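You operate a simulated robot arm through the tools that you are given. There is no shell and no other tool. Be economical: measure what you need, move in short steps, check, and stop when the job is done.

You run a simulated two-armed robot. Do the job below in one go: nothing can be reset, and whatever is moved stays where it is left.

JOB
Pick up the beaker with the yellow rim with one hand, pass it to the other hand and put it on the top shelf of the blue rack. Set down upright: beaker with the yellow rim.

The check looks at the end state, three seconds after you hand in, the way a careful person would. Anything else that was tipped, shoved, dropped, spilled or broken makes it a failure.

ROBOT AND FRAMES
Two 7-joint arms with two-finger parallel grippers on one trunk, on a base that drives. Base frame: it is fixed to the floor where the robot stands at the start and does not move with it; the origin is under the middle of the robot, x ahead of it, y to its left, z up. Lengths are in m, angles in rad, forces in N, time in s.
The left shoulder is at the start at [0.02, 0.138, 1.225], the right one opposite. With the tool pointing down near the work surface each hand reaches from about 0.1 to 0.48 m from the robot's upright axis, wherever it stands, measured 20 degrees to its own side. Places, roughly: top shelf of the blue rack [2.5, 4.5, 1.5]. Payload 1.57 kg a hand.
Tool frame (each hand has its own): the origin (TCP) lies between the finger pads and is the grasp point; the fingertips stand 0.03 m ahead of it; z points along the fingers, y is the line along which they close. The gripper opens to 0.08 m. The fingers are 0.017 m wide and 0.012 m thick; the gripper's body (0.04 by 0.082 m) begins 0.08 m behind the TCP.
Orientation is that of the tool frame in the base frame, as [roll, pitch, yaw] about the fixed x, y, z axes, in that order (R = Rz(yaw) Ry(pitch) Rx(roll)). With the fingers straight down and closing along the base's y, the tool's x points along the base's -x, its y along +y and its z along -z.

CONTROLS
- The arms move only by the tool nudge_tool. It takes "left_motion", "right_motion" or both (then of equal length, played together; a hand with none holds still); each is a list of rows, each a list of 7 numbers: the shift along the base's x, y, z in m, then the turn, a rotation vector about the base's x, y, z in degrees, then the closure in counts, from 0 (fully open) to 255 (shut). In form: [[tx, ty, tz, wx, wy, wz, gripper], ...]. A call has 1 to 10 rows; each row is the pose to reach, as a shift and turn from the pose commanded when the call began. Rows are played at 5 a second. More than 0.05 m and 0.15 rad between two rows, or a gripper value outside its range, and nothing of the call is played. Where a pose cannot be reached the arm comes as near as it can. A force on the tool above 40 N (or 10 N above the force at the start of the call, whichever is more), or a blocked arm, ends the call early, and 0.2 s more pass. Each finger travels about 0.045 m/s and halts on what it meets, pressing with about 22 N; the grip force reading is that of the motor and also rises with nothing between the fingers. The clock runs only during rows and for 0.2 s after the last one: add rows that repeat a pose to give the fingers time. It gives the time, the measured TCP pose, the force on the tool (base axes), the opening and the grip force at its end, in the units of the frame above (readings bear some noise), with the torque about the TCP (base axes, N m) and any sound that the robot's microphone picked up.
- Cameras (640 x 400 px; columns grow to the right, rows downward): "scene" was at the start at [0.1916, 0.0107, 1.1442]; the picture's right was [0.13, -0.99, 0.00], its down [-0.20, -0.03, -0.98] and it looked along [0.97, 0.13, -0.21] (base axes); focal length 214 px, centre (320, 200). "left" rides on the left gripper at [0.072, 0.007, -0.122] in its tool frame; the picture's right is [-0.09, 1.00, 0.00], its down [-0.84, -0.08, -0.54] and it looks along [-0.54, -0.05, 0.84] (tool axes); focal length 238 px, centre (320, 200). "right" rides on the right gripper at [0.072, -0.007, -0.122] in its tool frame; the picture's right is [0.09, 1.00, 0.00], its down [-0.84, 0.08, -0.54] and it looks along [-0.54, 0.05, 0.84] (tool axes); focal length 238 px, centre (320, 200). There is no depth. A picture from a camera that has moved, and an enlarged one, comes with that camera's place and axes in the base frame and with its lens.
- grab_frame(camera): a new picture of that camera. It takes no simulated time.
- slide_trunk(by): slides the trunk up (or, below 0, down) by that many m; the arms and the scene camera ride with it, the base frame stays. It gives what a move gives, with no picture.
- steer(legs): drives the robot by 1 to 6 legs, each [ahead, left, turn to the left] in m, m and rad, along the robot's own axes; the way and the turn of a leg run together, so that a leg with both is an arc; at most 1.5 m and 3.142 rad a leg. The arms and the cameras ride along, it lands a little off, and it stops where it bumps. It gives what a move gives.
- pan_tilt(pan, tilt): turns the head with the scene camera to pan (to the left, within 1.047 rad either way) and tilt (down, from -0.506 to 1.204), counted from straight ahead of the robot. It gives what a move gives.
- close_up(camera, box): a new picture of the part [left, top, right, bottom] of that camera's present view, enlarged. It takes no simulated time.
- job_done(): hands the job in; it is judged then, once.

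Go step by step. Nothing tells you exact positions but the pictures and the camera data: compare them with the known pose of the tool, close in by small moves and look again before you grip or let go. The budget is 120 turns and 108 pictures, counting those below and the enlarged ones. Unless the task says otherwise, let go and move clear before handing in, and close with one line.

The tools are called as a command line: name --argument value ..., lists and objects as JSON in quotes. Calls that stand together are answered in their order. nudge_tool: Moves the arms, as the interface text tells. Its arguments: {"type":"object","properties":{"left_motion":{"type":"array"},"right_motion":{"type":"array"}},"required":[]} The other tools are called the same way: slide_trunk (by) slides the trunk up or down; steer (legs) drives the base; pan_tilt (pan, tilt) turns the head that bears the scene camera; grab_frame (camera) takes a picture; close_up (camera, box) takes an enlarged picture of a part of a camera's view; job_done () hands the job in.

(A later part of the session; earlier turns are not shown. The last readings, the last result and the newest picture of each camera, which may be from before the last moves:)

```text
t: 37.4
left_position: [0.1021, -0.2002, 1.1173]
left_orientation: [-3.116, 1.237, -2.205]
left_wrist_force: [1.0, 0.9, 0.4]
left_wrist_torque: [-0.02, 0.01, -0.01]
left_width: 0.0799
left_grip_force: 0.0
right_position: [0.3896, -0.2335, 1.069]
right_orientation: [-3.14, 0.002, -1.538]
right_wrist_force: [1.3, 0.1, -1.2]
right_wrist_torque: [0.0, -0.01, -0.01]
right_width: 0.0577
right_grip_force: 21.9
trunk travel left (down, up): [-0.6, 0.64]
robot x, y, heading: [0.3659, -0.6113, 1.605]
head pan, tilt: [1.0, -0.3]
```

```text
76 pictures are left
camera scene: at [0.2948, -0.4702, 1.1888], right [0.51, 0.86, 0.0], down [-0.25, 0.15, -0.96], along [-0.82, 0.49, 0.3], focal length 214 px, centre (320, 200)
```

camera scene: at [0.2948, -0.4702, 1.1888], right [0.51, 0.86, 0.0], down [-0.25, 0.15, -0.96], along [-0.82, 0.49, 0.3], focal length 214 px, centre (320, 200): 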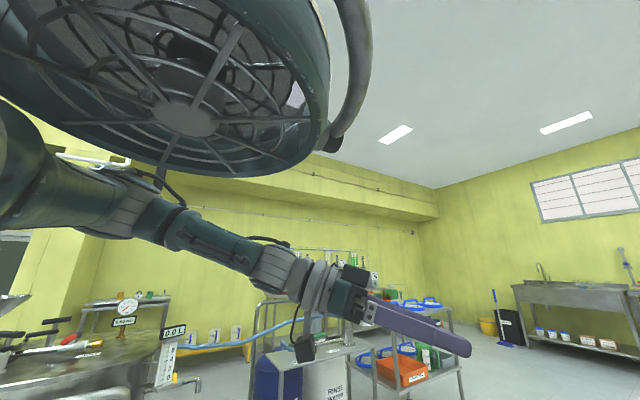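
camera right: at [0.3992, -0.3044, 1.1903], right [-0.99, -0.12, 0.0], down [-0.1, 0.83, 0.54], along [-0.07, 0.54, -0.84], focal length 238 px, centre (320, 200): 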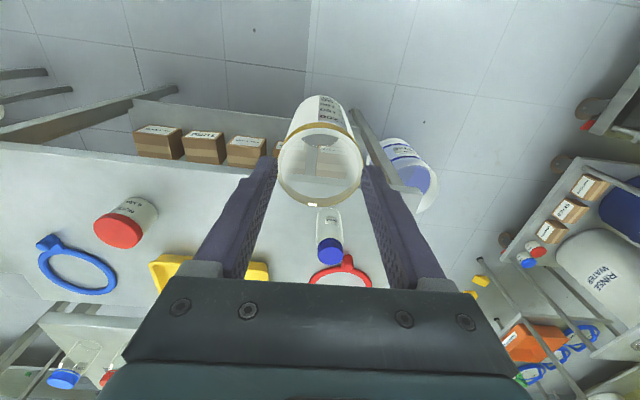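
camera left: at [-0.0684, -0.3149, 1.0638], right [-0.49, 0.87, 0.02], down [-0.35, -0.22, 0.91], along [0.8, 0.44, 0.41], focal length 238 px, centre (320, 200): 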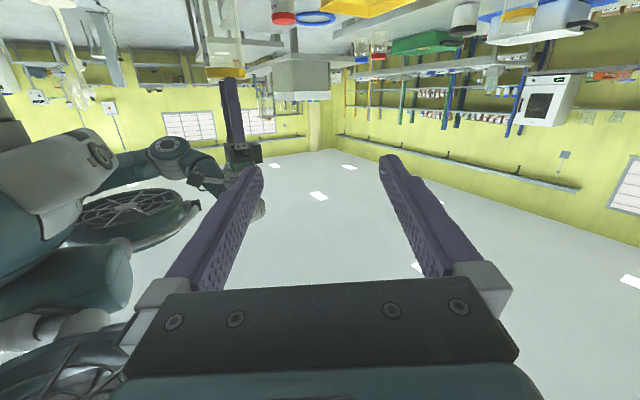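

The left hand recovered (pointing az ≈54°, ≈19° downward). Now I lift the right hand with the beaker and then bring the left hand underneath, so the beaker can be lowered between its open fingers.

nudge_tool --right_motion '[[0, 0, 0.03, 0, 0, 0, 255], [0, 0, 0.06, 0, 0, 0, 255], [0, 0, 0.09, 0, 0, 0, 255], [0, 0, 0.12, 0, 0, 0, 255], [0, 0, 0.15, 0, 0, 0, 255], [0, 0, 0.15, 0, 0, 0, 255]]'

nudge_tool --left_motion '[[0.0, 0.02, -0.03, 0, 0, 0, 0], [0.03, 0.02, -0.06, 0, 0, 0, 0], [0.06, 0.02, -0.09, 0, 0, 0, 0], [0.1, 0.02, -0.11, 0, 0, 0, 0], [0.13, 0.02, -0.13, 0, 0, 0, 0], [0.16, 0.02, -0.137, 0, 0, 0, 0], [0.19, 0.02, -0.137, 0, 0, 0, 0], [0.22, 0.02, -0.137, 0, 0, 0, 0], [0.22, 0.02, -0.137, 0, 0, 0, 0]]'

pan_tilt --pan 0.0 --tilt 0.4

grab_frame --camera "scene"

grab_frame --camera "left"

```text
t: 38.4
left_position: [0.1005, -0.2007, 1.1163]
left_orientation: [-3.108, 1.237, -2.195]
left_wrist_force: [0.1, 0.0, 0.6]
left_wrist_torque: [0.0, 0.02, 0.04]
left_width: 0.08
left_grip_force: 0.0
right_position: [0.3925, -0.2482, 1.1098]
right_orientation: [-3.138, -0.205, -1.551]
right_wrist_force: [-0.8, -0.2, -1.9]
right_wrist_torque: [0.03, -0.01, -0.03]
right_width: 0.0573
right_grip_force: 22.4
trunk travel left (down, up): [-0.6, 0.64]
robot x, y, heading: [0.3654, -0.6091, 1.603]
head pan, tilt: [1.0, -0.3]
stopped in row 5 (right hand): the arm was blocked; the commanded pose is now the measured one
```

```text
t: 39.3
left_position: [0.0896, -0.1938, 1.0084]
left_orientation: [-2.689, 1.282, -1.493]
left_wrist_force: [0.2, 0.1, -0.1]
left_wrist_torque: [-0.02, 0.05, -0.01]
left_width: 0.0801
left_grip_force: 0.1
right_position: [0.3922, -0.2478, 1.1096]
right_orientation: [-3.138, -0.204, -1.553]
right_wrist_force: [-0.4, -0.4, -1.2]
right_wrist_torque: [0.02, -0.01, 0.01]
right_width: 0.0576
right_grip_force: 21.9
trunk travel left (down, up): [-0.6, 0.64]
robot x, y, heading: [0.3698, -0.6073, 1.604]
head pan, tilt: [1.0, -0.3]
stopped in row 4 (left hand): the arm was blocked; the commanded pose is now the measured one
```

```text
t: 40.6
left_position: [0.089, -0.1928, 1.0086]
left_orientation: [-2.689, 1.281, -1.493]
left_wrist_force: [-0.2, -0.3, -1.2]
left_wrist_torque: [-0.02, 0.01, -0.01]
left_width: 0.0802
left_grip_force: 0.0
right_position: [0.3932, -0.2477, 1.1112]
right_orientation: [-3.138, -0.206, -1.552]
right_wrist_force: [0.5, -1.2, -1.5]
right_wrist_torque: [0.03, -0.01, 0.01]
right_width: 0.0576
right_grip_force: 22.3
trunk travel left (down, up): [-0.6, 0.64]
robot x, y, heading: [0.3697, -0.6081, 1.597]
head pan, tilt: [0.0, 0.4]
```

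```text
75 pictures are left
camera scene: at [0.3593, -0.418, 1.1264], right [1.0, 0.03, 0.0], down [0.01, -0.39, -0.92], along [-0.03, 0.92, -0.39], focal length 214 px, centre (320, 200)
```

scene: 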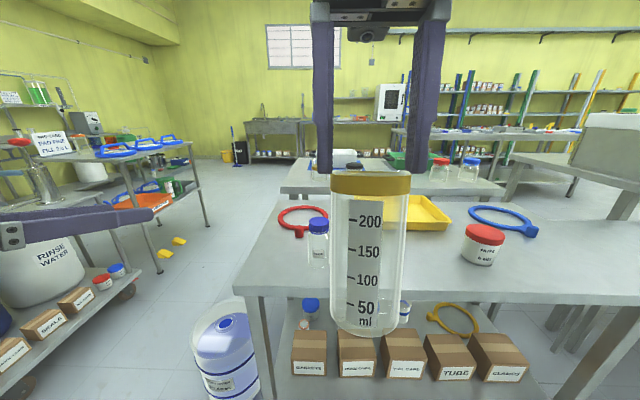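

```text
74 pictures are left
camera left: at [0.0382, -0.3202, 0.9693], right [-0.93, 0.37, -0.04], down [-0.15, -0.27, 0.95], along [0.35, 0.89, 0.31], focal length 238 px, centre (320, 200)
```

left: 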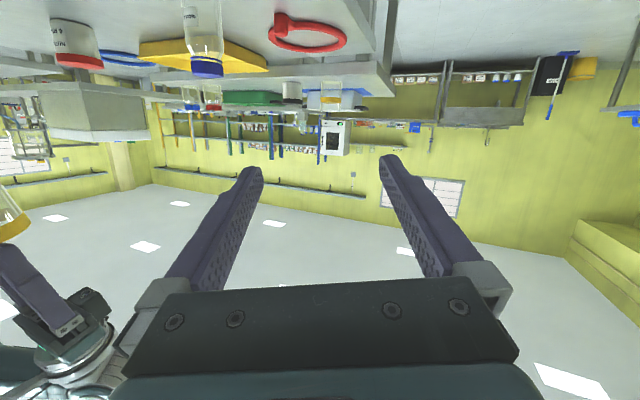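

Low and level is hard for the left wrist, and the right hand can't go higher tool-down. New plan: hand over with both tools tilted inward (~35° each from vertical, the beaker is empty so tilt is harmless). First I pitch the left hand back down and raise it.

nudge_tool --left_motion '[[0, 0, 0.02, 0, 0, 0, 0], [0, 0, 0.04, -6.5, 2.4, -0.9, 0], [0, 0, 0.06, -13, 4.9, -1.8, 0], [0, 0, 0.08, -19.5, 7.3, -2.6, 0], [0, 0, 0.09, -26, 9.7, -3.5, 0], [0, 0, 0.09, -32.5, 12.2, -4.4, 0], [0, 0, 0.09, -39, 14.6, -5.3, 0], [0, 0, 0.09, -39, 14.6, -5.3, 0]]' --right_motion '[[0, 0, -0.01, 0, 0, 0, 255], [0, 0, -0.02, 0, 0, 0, 255], [0, 0.0, -0.03, 0, 0, 0, 255], [0, 0.0, -0.04, 0, 0, 0, 255], [0, 0.0, -0.04, 0, 0, 0, 255], [0, 0.0, -0.04, 0, 0, 0, 255], [0, 0.0, -0.04, 0, 0, 0, 255], [0, 0, -0.04, 0, 0, 0, 255]]'

grab_frame --camera "left"

```text
t: 41.4
left_position: [0.0797, -0.2551, 0.9561]
left_orientation: [-2.719, 0.857, -1.492]
left_wrist_force: [0.8, 0.4, 0.1]
left_wrist_torque: [0.02, 0.02, -0.03]
left_width: 0.0801
left_grip_force: 0.1
right_position: [0.3926, -0.2473, 1.0852]
right_orientation: [-3.139, -0.202, -1.552]
right_wrist_force: [0.6, -0.9, 0.0]
right_wrist_torque: [0.02, -0.01, 0.01]
right_width: 0.0576
right_grip_force: 22.1
trunk travel left (down, up): [-0.6, 0.64]
robot x, y, heading: [0.3641, -0.6076, 1.598]
head pan, tilt: [0.0, 0.4]
stopped in row 3 (left hand): the arm was blocked; the commanded pose is now the measured one
```

```text
73 pictures are left
camera left: at [0.0338, -0.3877, 0.9708], right [-0.93, 0.3, -0.2], down [-0.16, 0.14, 0.98], along [0.32, 0.94, -0.08], focal length 238 px, centre (320, 200)
```

left: 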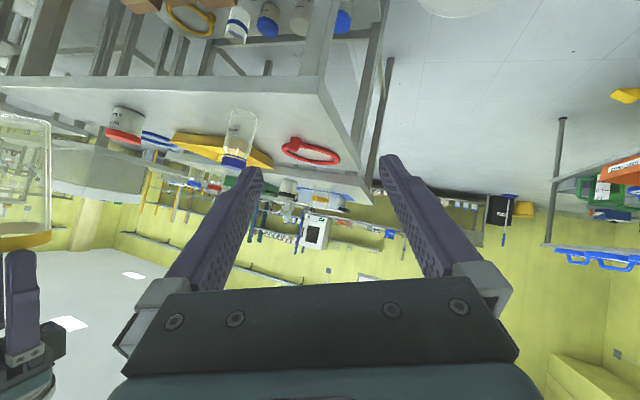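

The "blocks" seem to be the arm lagging during fast reorientation. I go slower: first only up.

nudge_tool --left_motion '[[0, 0, 0.008, 0, 0, 0, 0], [0, 0, 0.016, 0, 0, 0, 0], [0, 0, 0.026, 0, 0, 0, 0], [0, 0, 0.036, 0, 0, 0, 0], [0, 0, 0.046, 0, 0, 0, 0], [0, 0, 0.058, 0, 0, 0, 0], [0, 0, 0.07, 0, 0, 0, 0], [0, 0, 0.08, 0, 0, 0, 0], [0, 0, 0.09, 0, 0, 0, 0], [0, 0, 0.1, 0, 0, 0, 0]]'

pan_tilt --pan 1.0 --tilt 0.1

grab_frame --camera "scene"

```text
t: 42.6
left_position: [0.0883, -0.2622, 0.9879]
left_orientation: [-2.527, 0.831, -1.285]
left_wrist_force: [0.4, -0.4, -0.3]
left_wrist_torque: [-0.03, 0.0, 0.02]
left_width: 0.0799
left_grip_force: 0.0
right_position: [0.391, -0.2476, 1.0857]
right_orientation: [-3.139, -0.204, -1.554]
right_wrist_force: [0.4, 0.1, -0.9]
right_wrist_torque: [0.03, -0.01, 0.01]
right_width: 0.0575
right_grip_force: 22.0
trunk travel left (down, up): [-0.6, 0.64]
robot x, y, heading: [0.3637, -0.6097, 1.607]
head pan, tilt: [0.0, 0.4]
stopped in row 6 (left hand): the arm was blocked; the commanded pose is now the measured one
```

```text
t: 43.8
left_position: [0.0876, -0.2608, 0.9887]
left_orientation: [-2.529, 0.829, -1.286]
left_wrist_force: [0.0, 0.7, 0.1]
left_wrist_torque: [0.01, -0.01, -0.02]
left_width: 0.08
left_grip_force: 0.0
right_position: [0.3918, -0.2475, 1.0858]
right_orientation: [-3.139, -0.207, -1.551]
right_wrist_force: [1.2, 0.7, -1.2]
right_wrist_torque: [0.04, -0.02, -0.02]
right_width: 0.0576
right_grip_force: 21.8
trunk travel left (down, up): [-0.6, 0.64]
robot x, y, heading: [0.3664, -0.6091, 1.602]
head pan, tilt: [1.0, 0.099]
```

```text
72 pictures are left
camera scene: at [0.2834, -0.4632, 1.1543], right [0.51, 0.86, 0.0], down [0.09, -0.05, -0.99], along [-0.85, 0.51, -0.1], focal length 214 px, centre (320, 200)
```

scene: 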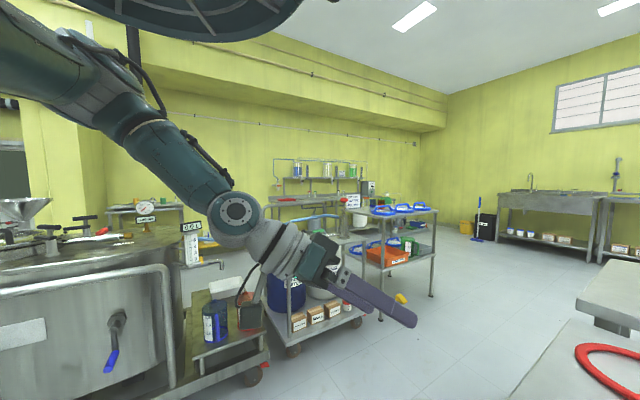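

The left wrist is at a joint limit in this twisted state. I return it toward its original tool-down pose, which is well inside its range.

nudge_tool --left_motion '[[0.005, 0.005, 0.01, -5, 2.5, 0.1, 0], [0.01, 0.01, 0.02, -10, 5, 0.2, 0], [0.015, 0.015, 0.03, -15, 7.5, 0.3, 0], [0.02, 0.02, 0.04, -20, 10, 0.4, 0], [0.03, 0.025, 0.055, -25, 12.5, 0.5, 0], [0.04, 0.03, 0.07, -30, 15, 0.6, 0], [0.05, 0.035, 0.085, -35, 17.5, 0.7, 0], [0.06, 0.04, 0.1, -40, 20, 0.8, 0], [0.07, 0.045, 0.115, -45, 22.6, 0.9, 0], [0.08, 0.05, 0.13, -50.5, 25.4, 1.1, 0]]'

grab_frame --camera "scene"

```text
t: 44.3
left_position: [0.0989, -0.2624, 0.9855]
left_orientation: [-2.355, 0.661, -1.037]
left_wrist_force: [0.0, -0.2, -0.3]
left_wrist_torque: [0.0, -0.04, 0.03]
left_width: 0.08
left_grip_force: 0.1
right_position: [0.3924, -0.2469, 1.0862]
right_orientation: [-3.14, -0.204, -1.551]
right_wrist_force: [0.0, 0.2, -1.5]
right_wrist_torque: [0.05, -0.03, 0.04]
right_width: 0.0576
right_grip_force: 22.0
trunk travel left (down, up): [-0.6, 0.64]
robot x, y, heading: [0.3632, -0.6064, 1.602]
head pan, tilt: [1.0, 0.099]
stopped in row 2 (left hand): the arm was blocked; the commanded pose is now the measured one
```

```text
71 pictures are left
camera scene: at [0.2833, -0.4633, 1.1542], right [0.51, 0.86, 0.0], down [0.09, -0.05, -1.0], along [-0.85, 0.51, -0.1], focal length 214 px, centre (320, 200)
```

scene: 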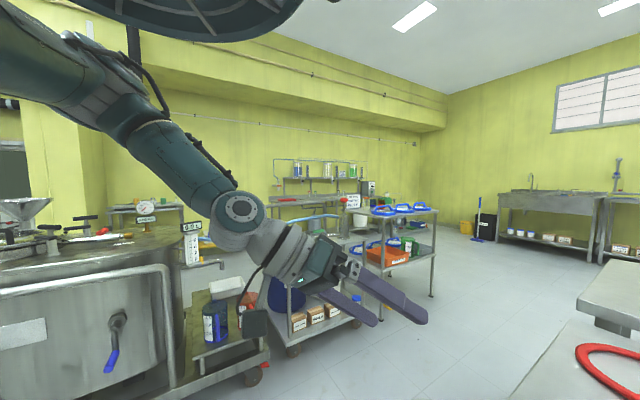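

The wrist spins about its own axis instead of following. I test moving the hand forward and up (away from the body) with no rotation.

nudge_tool --left_motion '[[0, 0.01, 0.005, 0, 0, 0, 0], [0, 0.02, 0.01, 0, 0, 0, 0], [0, 0.03, 0.015, 0, 0, 0, 0], [0, 0.04, 0.02, 0, 0, 0, 0], [0, 0.05, 0.025, 0, 0, 0, 0], [0, 0.06, 0.03, 0, 0, 0, 0], [0, 0.07, 0.035, 0, 0, 0, 0], [0, 0.08, 0.04, 0, 0, 0, 0], [0, 0.09, 0.045, 0, 0, 0, 0], [0, 0.1, 0.05, 0, 0, 0, 0]]'

```text
t: 45.8
left_position: [0.0809, -0.2124, 1.0084]
left_orientation: [-2.253, 0.605, -0.876]
left_wrist_force: [0.2, 0.5, -0.6]
left_wrist_torque: [0.0, 0.01, 0.0]
left_width: 0.0803
left_grip_force: 0.1
right_position: [0.3925, -0.2476, 1.0858]
right_orientation: [-3.14, -0.206, -1.552]
right_wrist_force: [-0.4, -0.5, -1.8]
right_wrist_torque: [0.03, -0.01, -0.01]
right_width: 0.0577
right_grip_force: 22.2
trunk travel left (down, up): [-0.6, 0.64]
robot x, y, heading: [0.3656, -0.6077, 1.602]
head pan, tilt: [1.0, 0.099]
stopped in row 7 (left hand): the arm was blocked; the commanded pose is now the measured one
```

The left wrist seems to have gone through its straight (singular) posture. I try bending it down toward tool-down in very small steps.

nudge_tool --left_motion '[[0, 0, 0.0, -2, 1, 0, 0], [0, 0, 0.0, -4, 2, 0, 0], [0, 0, 0.0, -6, 3, 0, 0], [0, 0, 0.0, -8, 4, 0, 0], [0, 0, 0.0, -10, 5, 0, 0], [0, 0, 0.0, -12, 6, 0, 0], [0, 0, 0.0, -14, 7, 0, 0], [0, 0, 0.0, -16, 8, 0, 0], [0, 0, 0.0, -18, 9, 0, 0], [0, 0, 0.0, -20, 10, 0, 0]]'

grab_frame --camera "scene"

```text
t: 46.5
left_position: [0.0661, -0.2263, 0.9897]
left_orientation: [-2.258, 0.466, -0.767]
left_wrist_force: [-0.2, 0.5, 0.2]
left_wrist_torque: [0.04, 0.02, 0.0]
left_width: 0.0799
left_grip_force: 0.1
right_position: [0.3917, -0.2474, 1.0856]
right_orientation: [-3.139, -0.204, -1.552]
right_wrist_force: [-0.1, -0.8, -2.3]
right_wrist_torque: [0.01, 0.0, 0.01]
right_width: 0.0575
right_grip_force: 21.8
trunk travel left (down, up): [-0.6, 0.64]
robot x, y, heading: [0.3674, -0.6099, 1.601]
head pan, tilt: [1.0, 0.099]
stopped in row 3 (left hand): the arm was blocked; the commanded pose is now the measured one
```

```text
70 pictures are left
camera scene: at [0.2834, -0.4633, 1.1543], right [0.51, 0.86, 0.0], down [0.09, -0.05, -0.99], along [-0.85, 0.51, -0.1], focal length 214 px, centre (320, 200)
```

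scene: 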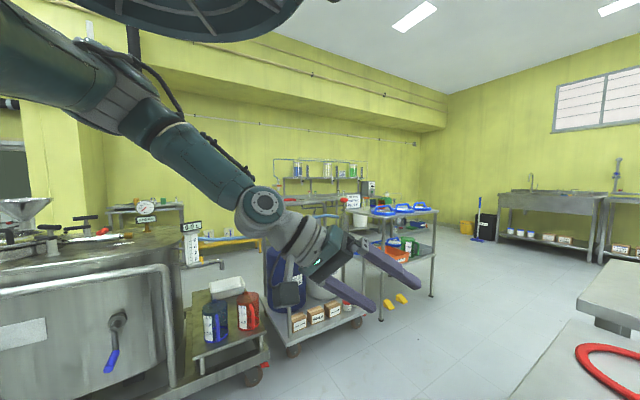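

The wrist keeps rolling one way; I'll command that roll deliberately to see if the joint frees itself.

nudge_tool --left_motion '[[0, 0, 0.0, -2, -4.5, 3.4, 0], [0, 0, 0.0, -4, -9, 6.8, 0], [0, 0, 0.0, -6, -13.5, 10.2, 0], [0, 0, 0.0, -8, -18, 13.6, 0], [0, 0, 0.0, -10, -22.5, 17, 0], [0, 0, 0.0, -12, -27, 20.4, 0], [0, 0, 0.0, -14, -31.5, 23.8, 0], [0, 0, 0.0, -16, -36, 27.2, 0]]'

grab_frame --camera "scene"

```text
t: 48.3
left_position: [0.0659, -0.2247, 0.9923]
left_orientation: [-2.19, -0.208, -0.269]
left_wrist_force: [-0.1, -0.2, -0.3]
left_wrist_torque: [-0.02, 0.03, -0.01]
left_width: 0.0799
left_grip_force: 0.1
right_position: [0.3934, -0.2471, 1.0848]
right_orientation: [-3.138, -0.206, -1.551]
right_wrist_force: [-0.1, -0.5, -1.1]
right_wrist_torque: [0.02, -0.03, -0.02]
right_width: 0.0576
right_grip_force: 21.7
trunk travel left (down, up): [-0.6, 0.64]
robot x, y, heading: [0.3663, -0.6075, 1.602]
head pan, tilt: [1.0, 0.099]
```

```text
69 pictures are left
camera scene: at [0.2834, -0.4632, 1.1543], right [0.51, 0.86, 0.0], down [0.09, -0.05, -1.0], along [-0.85, 0.51, -0.1], focal length 214 px, centre (320, 200)
```

scene: 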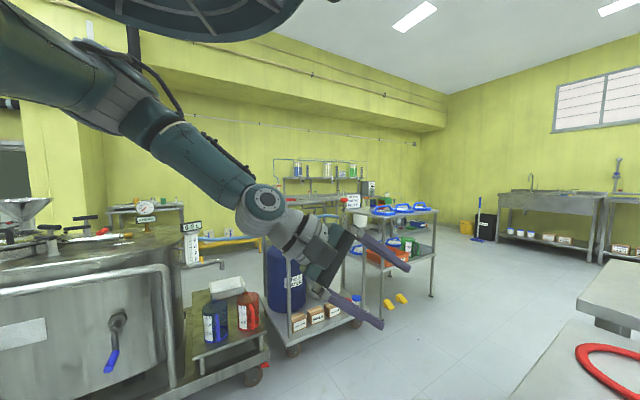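

Rolling that way is free, so the last joint had been at its limit. Now I bend down toward tool-down.

nudge_tool --left_motion '[[0, 0, 0.01, -4.5, 2.1, 0, 0], [0, 0, 0.02, -9, 4.3, 0, 0], [0, 0, 0.03, -13.5, 6.4, 0, 0], [0, 0, 0.04, -18, 8.5, 0, 0], [0, 0, 0.05, -22.5, 10.6, 0, 0], [0, 0, 0.06, -27, 12.8, 0, 0], [0, 0, 0.07, -31.5, 14.9, 0, 0], [0, 0, 0.08, -36, 17, 0, 0], [0, 0, 0.09, -40.5, 19.2, 0, 0], [0, 0, 0.1, -45, 21.3, 0, 0]]'

grab_frame --camera "scene"

```text
t: 48.8
left_position: [0.0604, -0.2414, 0.981]
left_orientation: [-2.293, -0.38, -0.109]
left_wrist_force: [-0.7, -0.9, -1.1]
left_wrist_torque: [0.01, 0.02, -0.01]
left_width: 0.08
left_grip_force: 0.1
right_position: [0.393, -0.2471, 1.0851]
right_orientation: [-3.14, -0.205, -1.551]
right_wrist_force: [-0.6, 0.3, -1.9]
right_wrist_torque: [0.03, -0.02, -0.01]
right_width: 0.0574
right_grip_force: 22.2
trunk travel left (down, up): [-0.6, 0.64]
robot x, y, heading: [0.3656, -0.6093, 1.608]
head pan, tilt: [1.0, 0.099]
stopped in row 2 (left hand): the arm was blocked; the commanded pose is now the measured one
```

```text
68 pictures are left
camera scene: at [0.2834, -0.4633, 1.1543], right [0.51, 0.86, 0.0], down [0.09, -0.05, -0.99], along [-0.85, 0.51, -0.1], focal length 214 px, centre (320, 200)
```

scene: 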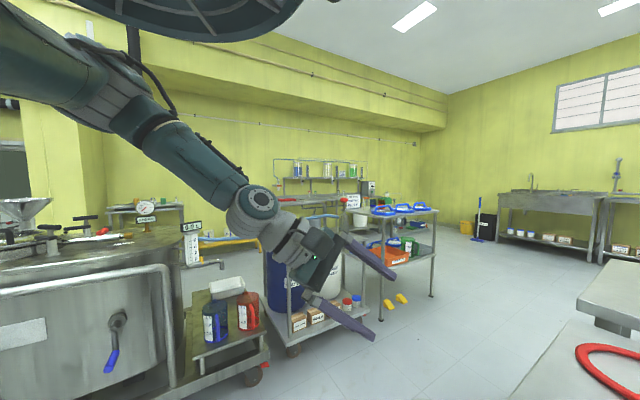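

Still blocked in that direction. I test which bend directions are free: first sideways, then up, with small turns.

nudge_tool --left_motion '[[0, 0, 0, 0, 0, 4, 0], [0, 0, 0, 0, 0, 8, 0], [0, 0, 0, 0, 0, 12, 0], [0, 0, 0, 0, 0, 12, 0]]'

nudge_tool --left_motion '[[0, 0, 0, 3.6, -1.7, 0, 0], [0, 0, 0, 7.2, -3.4, 0, 0], [0, 0, 0, 10.8, -5.1, 0, 0], [0, 0, 0, 10.8, -5.1, 0, 0]]'

nudge_tool --left_motion '[[0, 0, 0, 0, 0, -4, 0], [0, 0, 0, 0, 0, -8, 0], [0, 0, 0, 0, 0, -12, 0], [0, 0, 0, 0, 0, -12, 0]]'

```text
t: 49.5
left_position: [0.0548, -0.2528, 0.9672]
left_orientation: [-2.309, -0.508, 0.171]
left_wrist_force: [-0.2, 0.1, -0.5]
left_wrist_torque: [0.0, -0.01, 0.02]
left_width: 0.08
left_grip_force: 0.0
right_position: [0.394, -0.2469, 1.0859]
right_orientation: [-3.139, -0.205, -1.551]
right_wrist_force: [0.8, 0.3, -1.6]
right_wrist_torque: [0.03, -0.02, 0.03]
right_width: 0.0577
right_grip_force: 22.5
trunk travel left (down, up): [-0.6, 0.64]
robot x, y, heading: [0.3622, -0.6059, 1.601]
head pan, tilt: [1.0, 0.099]
stopped in row 3 (left hand): the arm was blocked; the commanded pose is now the measured one
```

```text
t: 50.5
left_position: [0.0549, -0.2501, 0.9681]
left_orientation: [-2.094, -0.615, 0.055]
left_wrist_force: [-1.1, -0.5, 0.5]
left_wrist_torque: [0.0, 0.01, -0.04]
left_width: 0.0799
left_grip_force: 0.1
right_position: [0.3929, -0.2479, 1.0854]
right_orientation: [-3.139, -0.207, -1.552]
right_wrist_force: [-0.5, -0.7, -1.5]
right_wrist_torque: [0.03, 0.0, -0.02]
right_width: 0.0576
right_grip_force: 22.0
trunk travel left (down, up): [-0.6, 0.64]
robot x, y, heading: [0.367, -0.6088, 1.601]
head pan, tilt: [1.0, 0.099]
```

```text
t: 51.5
left_position: [0.0566, -0.2516, 0.9665]
left_orientation: [-2.097, -0.619, -0.155]
left_wrist_force: [-0.3, 0.3, -0.4]
left_wrist_torque: [0.0, 0.01, 0.01]
left_width: 0.08
left_grip_force: 0.0
right_position: [0.3927, -0.2488, 1.0864]
right_orientation: [-3.141, -0.205, -1.551]
right_wrist_force: [0.6, -0.4, -0.3]
right_wrist_torque: [0.03, 0.01, -0.02]
right_width: 0.0576
right_grip_force: 22.7
trunk travel left (down, up): [-0.6, 0.64]
robot x, y, heading: [0.3668, -0.6078, 1.602]
head pan, tilt: [1.0, 0.099]
```

Up and right are free; down and left are blocked. So I swing the pointing direction around: right first, then down.

nudge_tool --left_motion '[[0, 0, 0.005, 0, 0, -5, 0], [0, 0, 0.01, 0, 0, -10, 0], [0, 0, 0.02, 0, 0, -15, 0], [0, 0, 0.03, 0, 0, -20, 0], [0, 0, 0.04, 0, 0, -25, 0], [0, 0, 0.05, 0, 0, -30, 0], [0, 0, 0.06, 0, 0, -35, 0], [0, 0, 0.07, 0, 0, -40, 0], [0, 0, 0.07, 0, 0, -40, 0]]'

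grab_frame --camera "scene"

```text
t: 53.5
left_position: [0.0565, -0.2509, 1.0382]
left_orientation: [-2.096, -0.618, -0.853]
left_wrist_force: [-0.3, -0.4, 0.0]
left_wrist_torque: [-0.01, -0.01, -0.01]
left_width: 0.0801
left_grip_force: 0.0
right_position: [0.3937, -0.2479, 1.0859]
right_orientation: [-3.139, -0.206, -1.549]
right_wrist_force: [1.0, -0.3, -1.3]
right_wrist_torque: [0.0, 0.01, -0.03]
right_width: 0.0575
right_grip_force: 21.7
trunk travel left (down, up): [-0.6, 0.64]
robot x, y, heading: [0.3643, -0.6047, 1.602]
head pan, tilt: [1.0, 0.099]
```

```text
67 pictures are left
camera scene: at [0.2834, -0.4633, 1.1543], right [0.51, 0.86, 0.0], down [0.09, -0.05, -1.0], along [-0.85, 0.51, -0.1], focal length 214 px, centre (320, 200)
```

scene: 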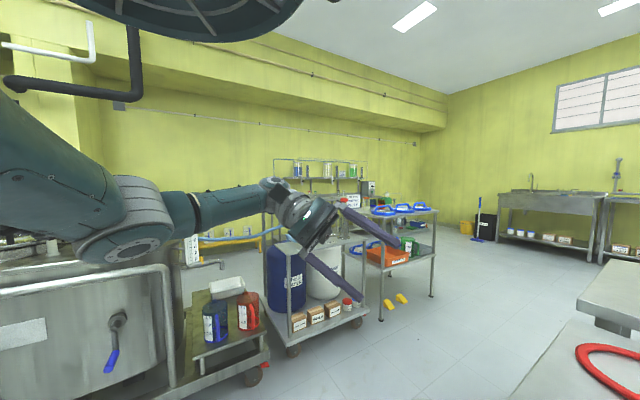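

Excellent: the arm is now elbow-out with room, pointing right at about 24° downward. I roll the left tool by -50° so the fingers close horizontally (camera on top), and level the right hand again.

nudge_tool --left_motion '[[0, 0, 0, -6.1, -2.5, 3, 0], [0, 0, 0, -12.2, -5.1, 5.9, 0], [0, 0, 0, -18.3, -7.6, 8.9, 0], [0, 0, 0, -24.4, -10.1, 11.8, 0], [0, 0, 0, -30.5, -12.7, 14.8, 0], [0, 0, 0, -36.6, -15.2, 17.7, 0], [0, 0, 0, -42.6, -17.7, 20.7, 0], [0, 0, 0, -42.6, -17.7, 20.7, 0]]' --right_motion '[[0, 0.003, -0.01, 0, 0, 0, 255], [0, 0.006, -0.016, 3, 0, 0, 255], [0, 0.01, -0.018, 6, 0, 0, 255], [0, 0.015, -0.018, 9, 0, 0, 255], [0, 0.025, -0.018, 11.7, 0, 0, 255], [0, 0.04, -0.018, 11.7, 0, 0, 255], [0, 0.05, -0.018, 11.7, 0, 0, 255], [0, 0.05, -0.018, 11.7, 0, 0, 255]]'

grab_frame --camera "left"

pan_tilt --pan 0.3 --tilt 0.5

grab_frame --camera "scene"

```text
t: 55.4
left_position: [0.0561, -0.2521, 1.0384]
left_orientation: [3.14, -1.149, 0.396]
left_wrist_force: [0.0, 0.2, 0.2]
left_wrist_torque: [-0.02, -0.01, -0.01]
left_width: 0.08
left_grip_force: 0.0
right_position: [0.3914, -0.1963, 1.0663]
right_orientation: [-3.134, 0.001, -1.552]
right_wrist_force: [-1.0, -0.2, -1.7]
right_wrist_torque: [0.0, 0.04, -0.02]
right_width: 0.0575
right_grip_force: 22.4
trunk travel left (down, up): [-0.6, 0.64]
robot x, y, heading: [0.3667, -0.6089, 1.604]
head pan, tilt: [1.0, 0.099]
```

```text
66 pictures are left
camera left: at [-0.0171, -0.2886, 1.1526], right [0.35, -0.93, -0.08], down [-0.8, -0.25, -0.54], along [0.48, 0.26, -0.84], focal length 238 px, centre (320, 200)
```

left: 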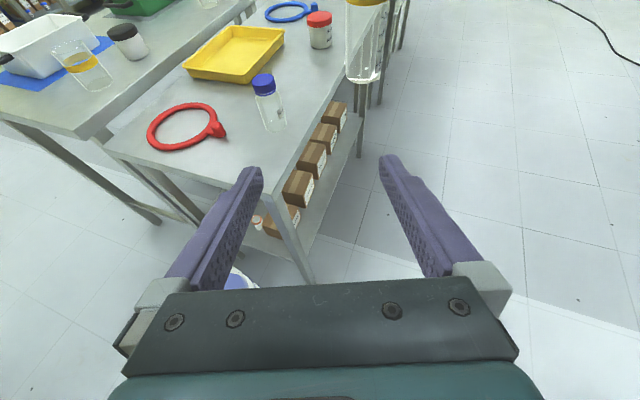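

```text
t: 56.4
left_position: [0.0555, -0.2511, 1.0386]
left_orientation: [-3.138, -1.149, 0.393]
left_wrist_force: [-0.8, 0.1, 0.7]
left_wrist_torque: [-0.01, 0.0, -0.01]
left_width: 0.0802
left_grip_force: 0.0
right_position: [0.3923, -0.1969, 1.0668]
right_orientation: [-3.135, -0.002, -1.551]
right_wrist_force: [-0.1, 0.5, -1.0]
right_wrist_torque: [-0.01, -0.03, 0.0]
right_width: 0.0575
right_grip_force: 22.3
trunk travel left (down, up): [-0.6, 0.64]
robot x, y, heading: [0.3659, -0.6101, 1.603]
head pan, tilt: [0.3, 0.499]
```

```text
65 pictures are left
camera scene: at [0.3326, -0.4246, 1.1172], right [0.95, 0.33, 0.0], down [0.16, -0.45, -0.88], along [-0.29, 0.83, -0.48], focal length 214 px, centre (320, 200)
```

scene: 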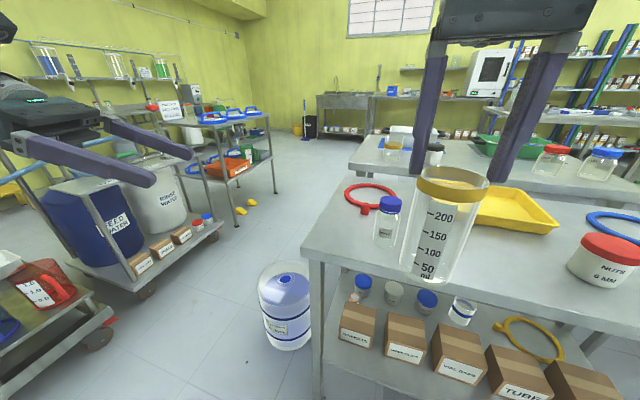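

Now both hands look right. Beaker axis (0.392, -0.197), bottom about z 0.979. I move the left hand to a pre-grasp point 0.13 m back along its pointing direction.

nudge_tool --left_motion '[[0.03, 0, -0.005, 0, 0, 0, 0], [0.06, 0, -0.01, 0, 0, 0, 0], [0.09, 0, -0.015, 0, 0, 0, 0], [0.12, 0.002, -0.02, 0, 0, 0, 0], [0.15, 0.003, -0.024, 0, 0, 0, 0], [0.18, 0.004, -0.024, 0, 0, 0, 0], [0.2, 0.004, -0.024, 0, 0, 0, 0], [0.217, 0.004, -0.024, 0, 0, 0, 0], [0.217, 0.004, -0.024, 0, 0, 0, 0]]'

grab_frame --camera "left"

grab_frame --camera "scene"

```text
t: 58.4
left_position: [0.2726, -0.247, 1.0131]
left_orientation: [-3.136, -1.148, 0.391]
left_wrist_force: [0.6, 0.0, 0.4]
left_wrist_torque: [-0.01, -0.02, -0.01]
left_width: 0.0799
left_grip_force: 0.1
right_position: [0.3916, -0.1956, 1.0671]
right_orientation: [-3.134, -0.002, -1.55]
right_wrist_force: [-0.3, -0.9, -1.2]
right_wrist_torque: [-0.02, 0.03, 0.0]
right_width: 0.0575
right_grip_force: 21.9
trunk travel left (down, up): [-0.6, 0.64]
robot x, y, heading: [0.3661, -0.6072, 1.605]
head pan, tilt: [0.3, 0.499]
```

```text
64 pictures are left
camera left: at [0.1998, -0.2845, 1.1276], right [0.35, -0.93, -0.09], down [-0.8, -0.25, -0.54], along [0.48, 0.26, -0.84], focal length 238 px, centre (320, 200)
```

left: 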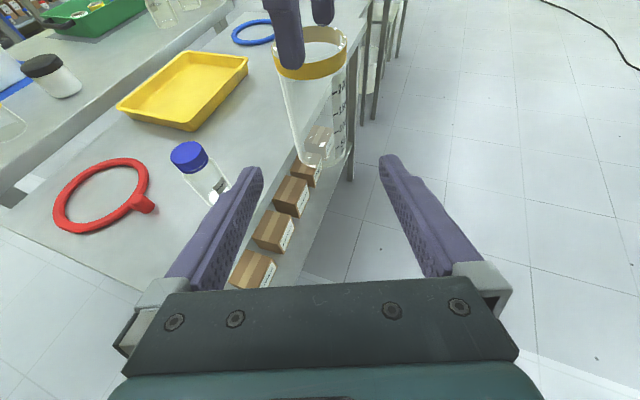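

```text
63 pictures are left
camera scene: at [0.3327, -0.4245, 1.1172], right [0.95, 0.33, 0.0], down [0.16, -0.45, -0.88], along [-0.29, 0.83, -0.48], focal length 214 px, centre (320, 200)
```

scene: 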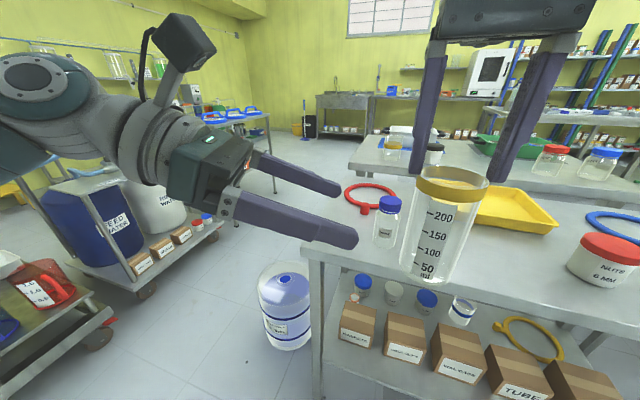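

The views show the beaker's rim at z≈1.025, much lower than I assumed: it seems to hang by the fingertips of the right hand. I zoom to check.

close_up --camera "scene" --box '[360, 120, 560, 300]'

close_up --camera "left" --box '[220, 0, 420, 200]'

grab_frame --camera "right"

```text
2.22 times, centred on (460, 210) of scene
camera zoom: at [0.3327, -0.4245, 1.1172], right [0.95, 0.33, 0.0], down [0.16, -0.45, -0.88], along [-0.29, 0.83, -0.48], focal length 477 px, centre (9, 178)
```

zoom: 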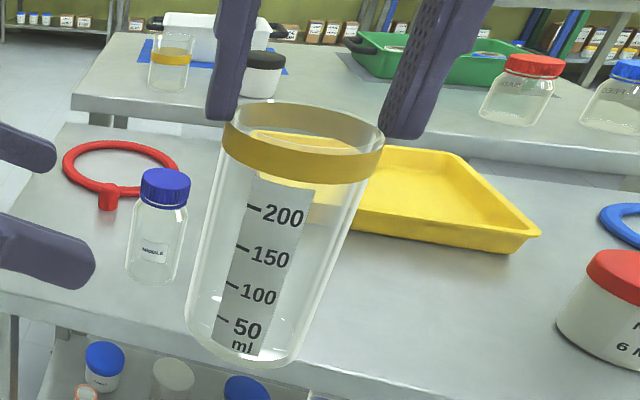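

```text
2.00 times, centred on (320, 100) of left
camera zoom: at [0.1998, -0.2845, 1.1276], right [0.35, -0.93, -0.09], down [-0.8, -0.25, -0.54], along [0.48, 0.26, -0.84], focal length 477 px, centre (320, 400)
```

zoom: 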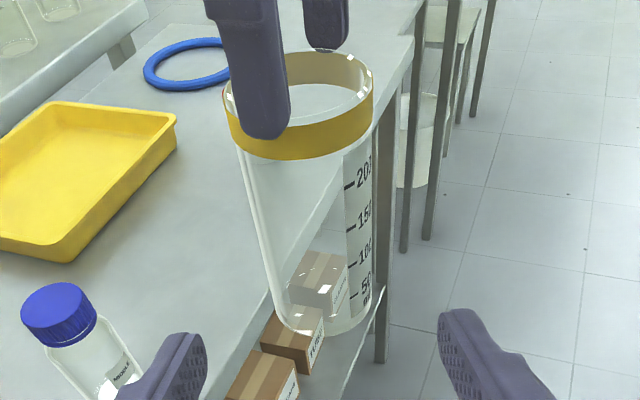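

```text
60 pictures are left
camera right: at [0.4001, -0.2673, 1.1883], right [-0.99, -0.11, -0.01], down [-0.1, 0.84, 0.54], along [-0.05, 0.54, -0.84], focal length 238 px, centre (320, 200)
```

right: 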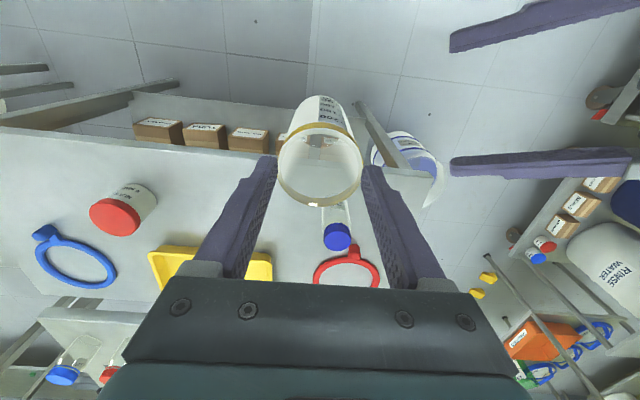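

The right fingertips hold only the band at the rim; beaker bottom is about z 0.912. I lower the left hand to z≈0.965 and re-check before closing in.

nudge_tool --left_motion '[[0, 0, -0.012, 0, 0, 0, 0], [0, 0, -0.024, 0, 0, 0, 0], [0, 0, -0.036, 0, 0, 0, 0], [0, 0, -0.048, 0, 0, 0, 0], [0, 0, -0.048, 0, 0, 0, 0]]'

grab_frame --camera "left"

grab_frame --camera "scene"

```text
t: 59.6
left_position: [0.2723, -0.2467, 0.9657]
left_orientation: [-3.139, -1.149, 0.392]
left_wrist_force: [-0.1, -0.3, -1.4]
left_wrist_torque: [0.0, 0.02, 0.0]
left_width: 0.08
left_grip_force: 0.1
right_position: [0.3912, -0.1969, 1.0662]
right_orientation: [-3.133, -0.002, -1.551]
right_wrist_force: [0.3, -0.4, -0.8]
right_wrist_torque: [0.0, -0.03, 0.01]
right_width: 0.0575
right_grip_force: 22.3
trunk travel left (down, up): [-0.6, 0.64]
robot x, y, heading: [0.3647, -0.607, 1.597]
head pan, tilt: [0.3, 0.499]
```

```text
59 pictures are left
camera left: at [0.1996, -0.2844, 1.0803], right [0.35, -0.93, -0.09], down [-0.8, -0.25, -0.54], along [0.48, 0.26, -0.84], focal length 238 px, centre (320, 200)
```

left: 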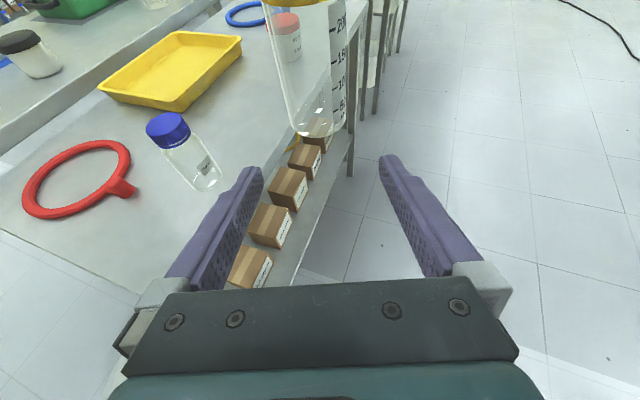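

```text
58 pictures are left
camera scene: at [0.3327, -0.4245, 1.1172], right [0.95, 0.33, 0.0], down [0.16, -0.45, -0.88], along [-0.29, 0.83, -0.48], focal length 214 px, centre (320, 200)
```

scene: 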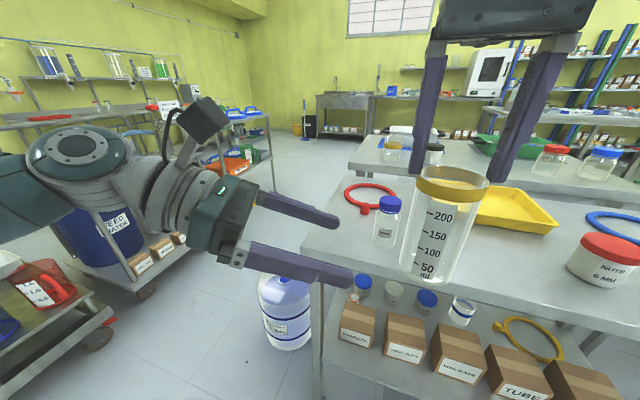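

Aligned: bottom at z≈0.911, centred between the left fingers. I advance 0.129 m along the pointing azimuth.

nudge_tool --left_motion '[[0.02, 0.0086, 0, 0, 0, 0, 0], [0.04, 0.0172, 0, 0, 0, 0, 0], [0.06, 0.0258, 0, 0, 0, 0, 0], [0.08, 0.0344, 0, 0, 0, 0, 0], [0.1, 0.043, 0, 0, 0, 0, 0], [0.118, 0.0507, 0, 0, 0, 0, 0], [0.118, 0.0507, 0, 0, 0, 0, 0]]'

grab_frame --camera "left"

grab_frame --camera "scene"

```text
t: 61.2
left_position: [0.39, -0.1959, 0.9662]
left_orientation: [-3.139, -1.147, 0.393]
left_wrist_force: [0.1, 0.2, 1.3]
left_wrist_torque: [0.02, -0.01, 0.01]
left_width: 0.08
left_grip_force: 0.0
right_position: [0.3927, -0.1958, 1.0674]
right_orientation: [-3.133, -0.003, -1.553]
right_wrist_force: [0.7, 0.9, -2.0]
right_wrist_torque: [0.0, 0.0, -0.02]
right_width: 0.0577
right_grip_force: 22.0
trunk travel left (down, up): [-0.6, 0.64]
robot x, y, heading: [0.3655, -0.6044, 1.603]
head pan, tilt: [0.3, 0.499]
```

```text
57 pictures are left
camera left: at [0.3169, -0.2341, 1.0806], right [0.35, -0.93, -0.09], down [-0.8, -0.25, -0.54], along [0.48, 0.26, -0.84], focal length 238 px, centre (320, 200)
```

left: 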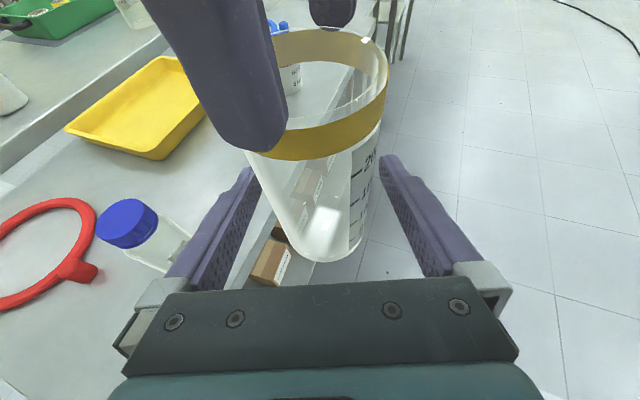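

```text
56 pictures are left
camera scene: at [0.3327, -0.4245, 1.1172], right [0.95, 0.33, 0.0], down [0.16, -0.45, -0.88], along [-0.29, 0.83, -0.48], focal length 214 px, centre (320, 200)
```

scene: 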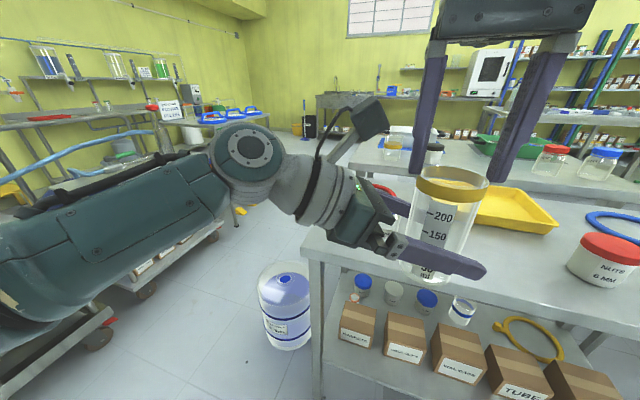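

The beaker is centred in the left hand. I close the left gripper gently.

nudge_tool --left_motion '[[0, 0, 0, 0, 0, 0, 60], [0, 0, 0, 0, 0, 0, 120], [0, 0, 0, 0, 0, 0, 200], [0, 0, 0, 0, 0, 0, 255], [0, 0, 0, 0, 0, 0, 255], [0, 0, 0, 0, 0, 0, 255]]'

grab_frame --camera "left"

close_up --camera "scene" --box '[340, 120, 540, 300]'

```text
t: 62.6
left_position: [0.3909, -0.1968, 0.9662]
left_orientation: [-3.14, -1.15, 0.393]
left_wrist_force: [0.8, 4.4, 0.3]
left_wrist_torque: [-0.23, -0.03, 0.11]
left_width: 0.059
left_grip_force: 22.2
right_position: [0.3907, -0.1966, 1.0664]
right_orientation: [-3.136, -0.002, -1.551]
right_wrist_force: [-0.8, -5.0, 0.3]
right_wrist_torque: [-0.27, 0.05, -0.13]
right_width: 0.0574
right_grip_force: 22.0
trunk travel left (down, up): [-0.6, 0.64]
robot x, y, heading: [0.3654, -0.6105, 1.601]
head pan, tilt: [0.3, 0.499]
```

```text
55 pictures are left
camera left: at [0.3165, -0.2341, 1.0806], right [0.35, -0.93, -0.09], down [-0.8, -0.25, -0.54], along [0.48, 0.26, -0.84], focal length 238 px, centre (320, 200)
```

left: 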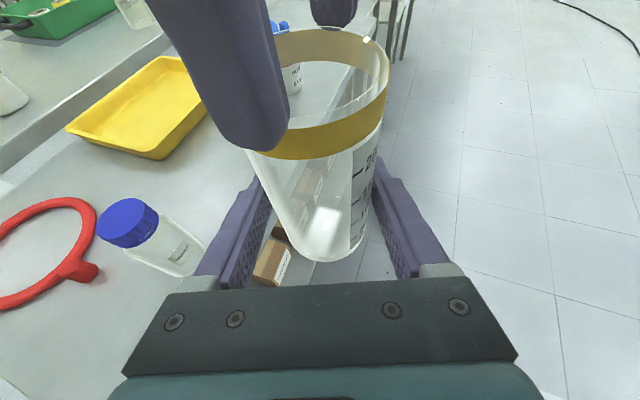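

```text
2.22 times, centred on (440, 210) of scene
camera zoom: at [0.3327, -0.4245, 1.1172], right [0.95, 0.33, 0.0], down [0.16, -0.45, -0.88], along [-0.29, 0.83, -0.48], focal length 477 px, centre (53, 178)
```

zoom: 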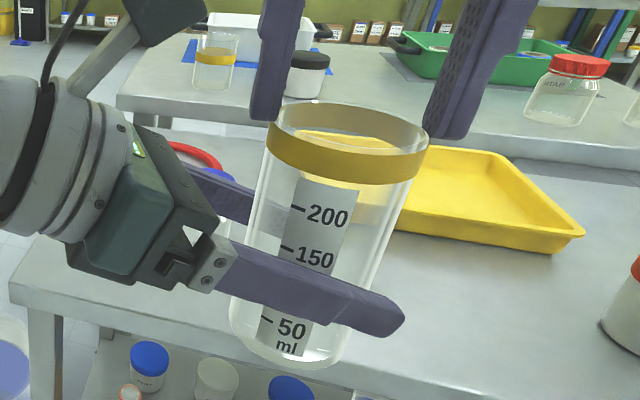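

Both hands hold it (left width 0.059 m, 22 N). I open the right hand, then lower the left a bit so the beaker clears the right fingers.

nudge_tool --right_motion '[[0, 0, 0, 0, 0, 0, 180], [0, 0, 0, 0, 0, 0, 100], [0, 0, 0, 0, 0, 0, 0], [0, 0, 0, 0, 0, 0, 0], [0, 0, 0, 0, 0, 0, 0]]'

nudge_tool --left_motion '[[0, 0, -0.01, 0, 0, 0, 255], [0, 0, -0.02, 0, 0, 0, 255], [0, 0, -0.03, 0, 0, 0, 255], [0, 0, -0.04, 0, 0, 0, 255], [0, 0, -0.04, 0, 0, 0, 255]]'

grab_frame --camera "scene"

```text
t: 63.8
left_position: [0.3902, -0.1965, 0.9662]
left_orientation: [-3.136, -1.148, 0.392]
left_wrist_force: [-0.5, 0.6, 0.4]
left_wrist_torque: [0.01, -0.01, 0.01]
left_width: 0.0589
left_grip_force: 21.7
right_position: [0.3925, -0.1945, 1.0672]
right_orientation: [-3.134, -0.002, -1.553]
right_wrist_force: [0.1, 0.8, 0.3]
right_wrist_torque: [0.03, -0.01, 0.0]
right_width: 0.08
right_grip_force: 0.0
trunk travel left (down, up): [-0.6, 0.64]
robot x, y, heading: [0.3667, -0.611, 1.6]
head pan, tilt: [0.3, 0.499]
```

```text
t: 65.0
left_position: [0.3898, -0.1959, 0.9261]
left_orientation: [-3.139, -1.148, 0.393]
left_wrist_force: [0.1, -0.1, 0.5]
left_wrist_torque: [0.0, 0.02, -0.03]
left_width: 0.0589
left_grip_force: 22.2
right_position: [0.3916, -0.1953, 1.0669]
right_orientation: [-3.134, -0.003, -1.552]
right_wrist_force: [-0.3, -0.5, 0.8]
right_wrist_torque: [-0.01, -0.01, 0.01]
right_width: 0.0802
right_grip_force: 0.0
trunk travel left (down, up): [-0.6, 0.64]
robot x, y, heading: [0.3621, -0.6095, 1.6]
head pan, tilt: [0.3, 0.499]
```

```text
53 pictures are left
camera scene: at [0.3327, -0.4245, 1.1172], right [0.95, 0.33, 0.0], down [0.16, -0.45, -0.88], along [-0.29, 0.83, -0.48], focal length 214 px, centre (320, 200)
```

scene: 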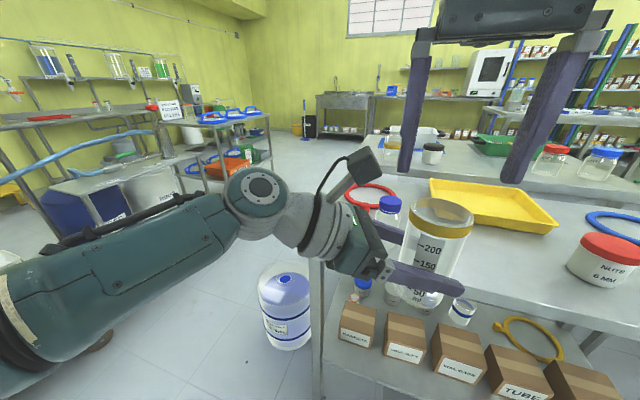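

The handover worked; the left hand holds the beaker alone. I move the hands apart, then turn the left hand to point forward for placing.

nudge_tool --left_motion '[[-0.03, 0.0, 0, 0, 0, 0, 255], [-0.06, 0.0, 0, 0, 0, 0, 255], [-0.09, 0.0, 0.01, 0, 0, 0, 255], [-0.12, 0.0, 0.03, 0, 0, 0, 255], [-0.15, 0.0, 0.06, 0, 0, 0, 255], [-0.17, 0.0, 0.09, 0, 0, 0, 255], [-0.19, 0, 0.12, 0, 0, 0, 255], [-0.19, 0, 0.12, 0, 0, 0, 255]]' --right_motion '[[0.02, 0, 0, 0, 0, 0, 0], [0.04, 0, 0, 0, 0, 0, 0], [0.06, 0, 0, 0, 0, 0, 0], [0.08, 0, 0, 0, 0, 0, 0], [0.1, 0, 0, 0, 0, 0, 0], [0.12, -0.02, 0, 0, 0, 0, 0], [0.14, -0.03, 0, 0, 0, 0, 0], [0.14, -0.03, 0, 0, 0, 0, 0]]'

nudge_tool --left_motion '[[0, 0, 0, 0, 0, 6, 255], [0, 0, 0, 0, 0, 12, 255], [0, 0, 0, 0, 0, 18, 255], [0, 0, 0, 0, 0, 24, 255], [0, 0, 0, 0, 0, 30, 255], [0, 0, 0, 0, 0, 36, 255], [0, 0, 0, 0, 0, 42, 255], [0, 0, 0, 0, 0, 48, 255], [0, 0, 0, 0, 0, 48, 255]]'

grab_frame --camera "scene"

```text
t: 66.8
left_position: [0.201, -0.1959, 1.0451]
left_orientation: [-3.137, -1.149, 0.392]
left_wrist_force: [0.0, -0.1, -1.5]
left_wrist_torque: [-0.01, -0.01, 0.01]
left_width: 0.0585
left_grip_force: 22.1
right_position: [0.5334, -0.2289, 1.0679]
right_orientation: [-3.133, -0.002, -1.551]
right_wrist_force: [0.0, -0.5, 0.0]
right_wrist_torque: [0.0, 0.0, 0.0]
right_width: 0.0802
right_grip_force: 0.1
trunk travel left (down, up): [-0.6, 0.64]
robot x, y, heading: [0.365, -0.6087, 1.605]
head pan, tilt: [0.3, 0.499]
```

```text
t: 68.8
left_position: [0.2009, -0.1971, 1.0458]
left_orientation: [-3.139, -1.15, 1.231]
left_wrist_force: [-0.5, 0.1, -1.4]
left_wrist_torque: [0.01, 0.01, -0.01]
left_width: 0.0589
left_grip_force: 21.7
right_position: [0.5342, -0.2272, 1.0686]
right_orientation: [-3.135, -0.003, -1.553]
right_wrist_force: [-0.5, -0.3, -0.1]
right_wrist_torque: [-0.01, -0.01, 0.0]
right_width: 0.08
right_grip_force: 0.1
trunk travel left (down, up): [-0.6, 0.64]
robot x, y, heading: [0.3713, -0.6108, 1.601]
head pan, tilt: [0.3, 0.499]
```

```text
52 pictures are left
camera scene: at [0.3327, -0.4245, 1.1172], right [0.95, 0.33, 0.0], down [0.16, -0.45, -0.88], along [-0.29, 0.83, -0.48], focal length 214 px, centre (320, 200)
```

scene: 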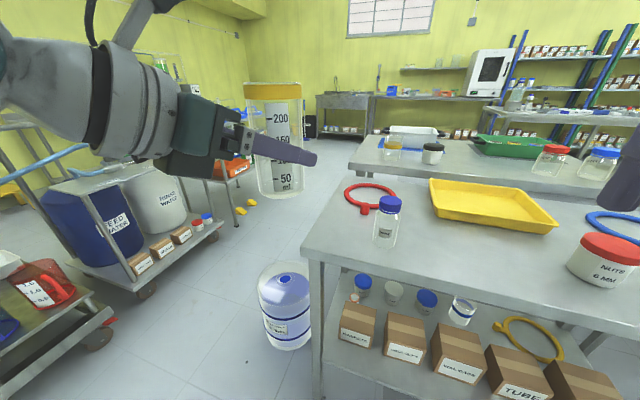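

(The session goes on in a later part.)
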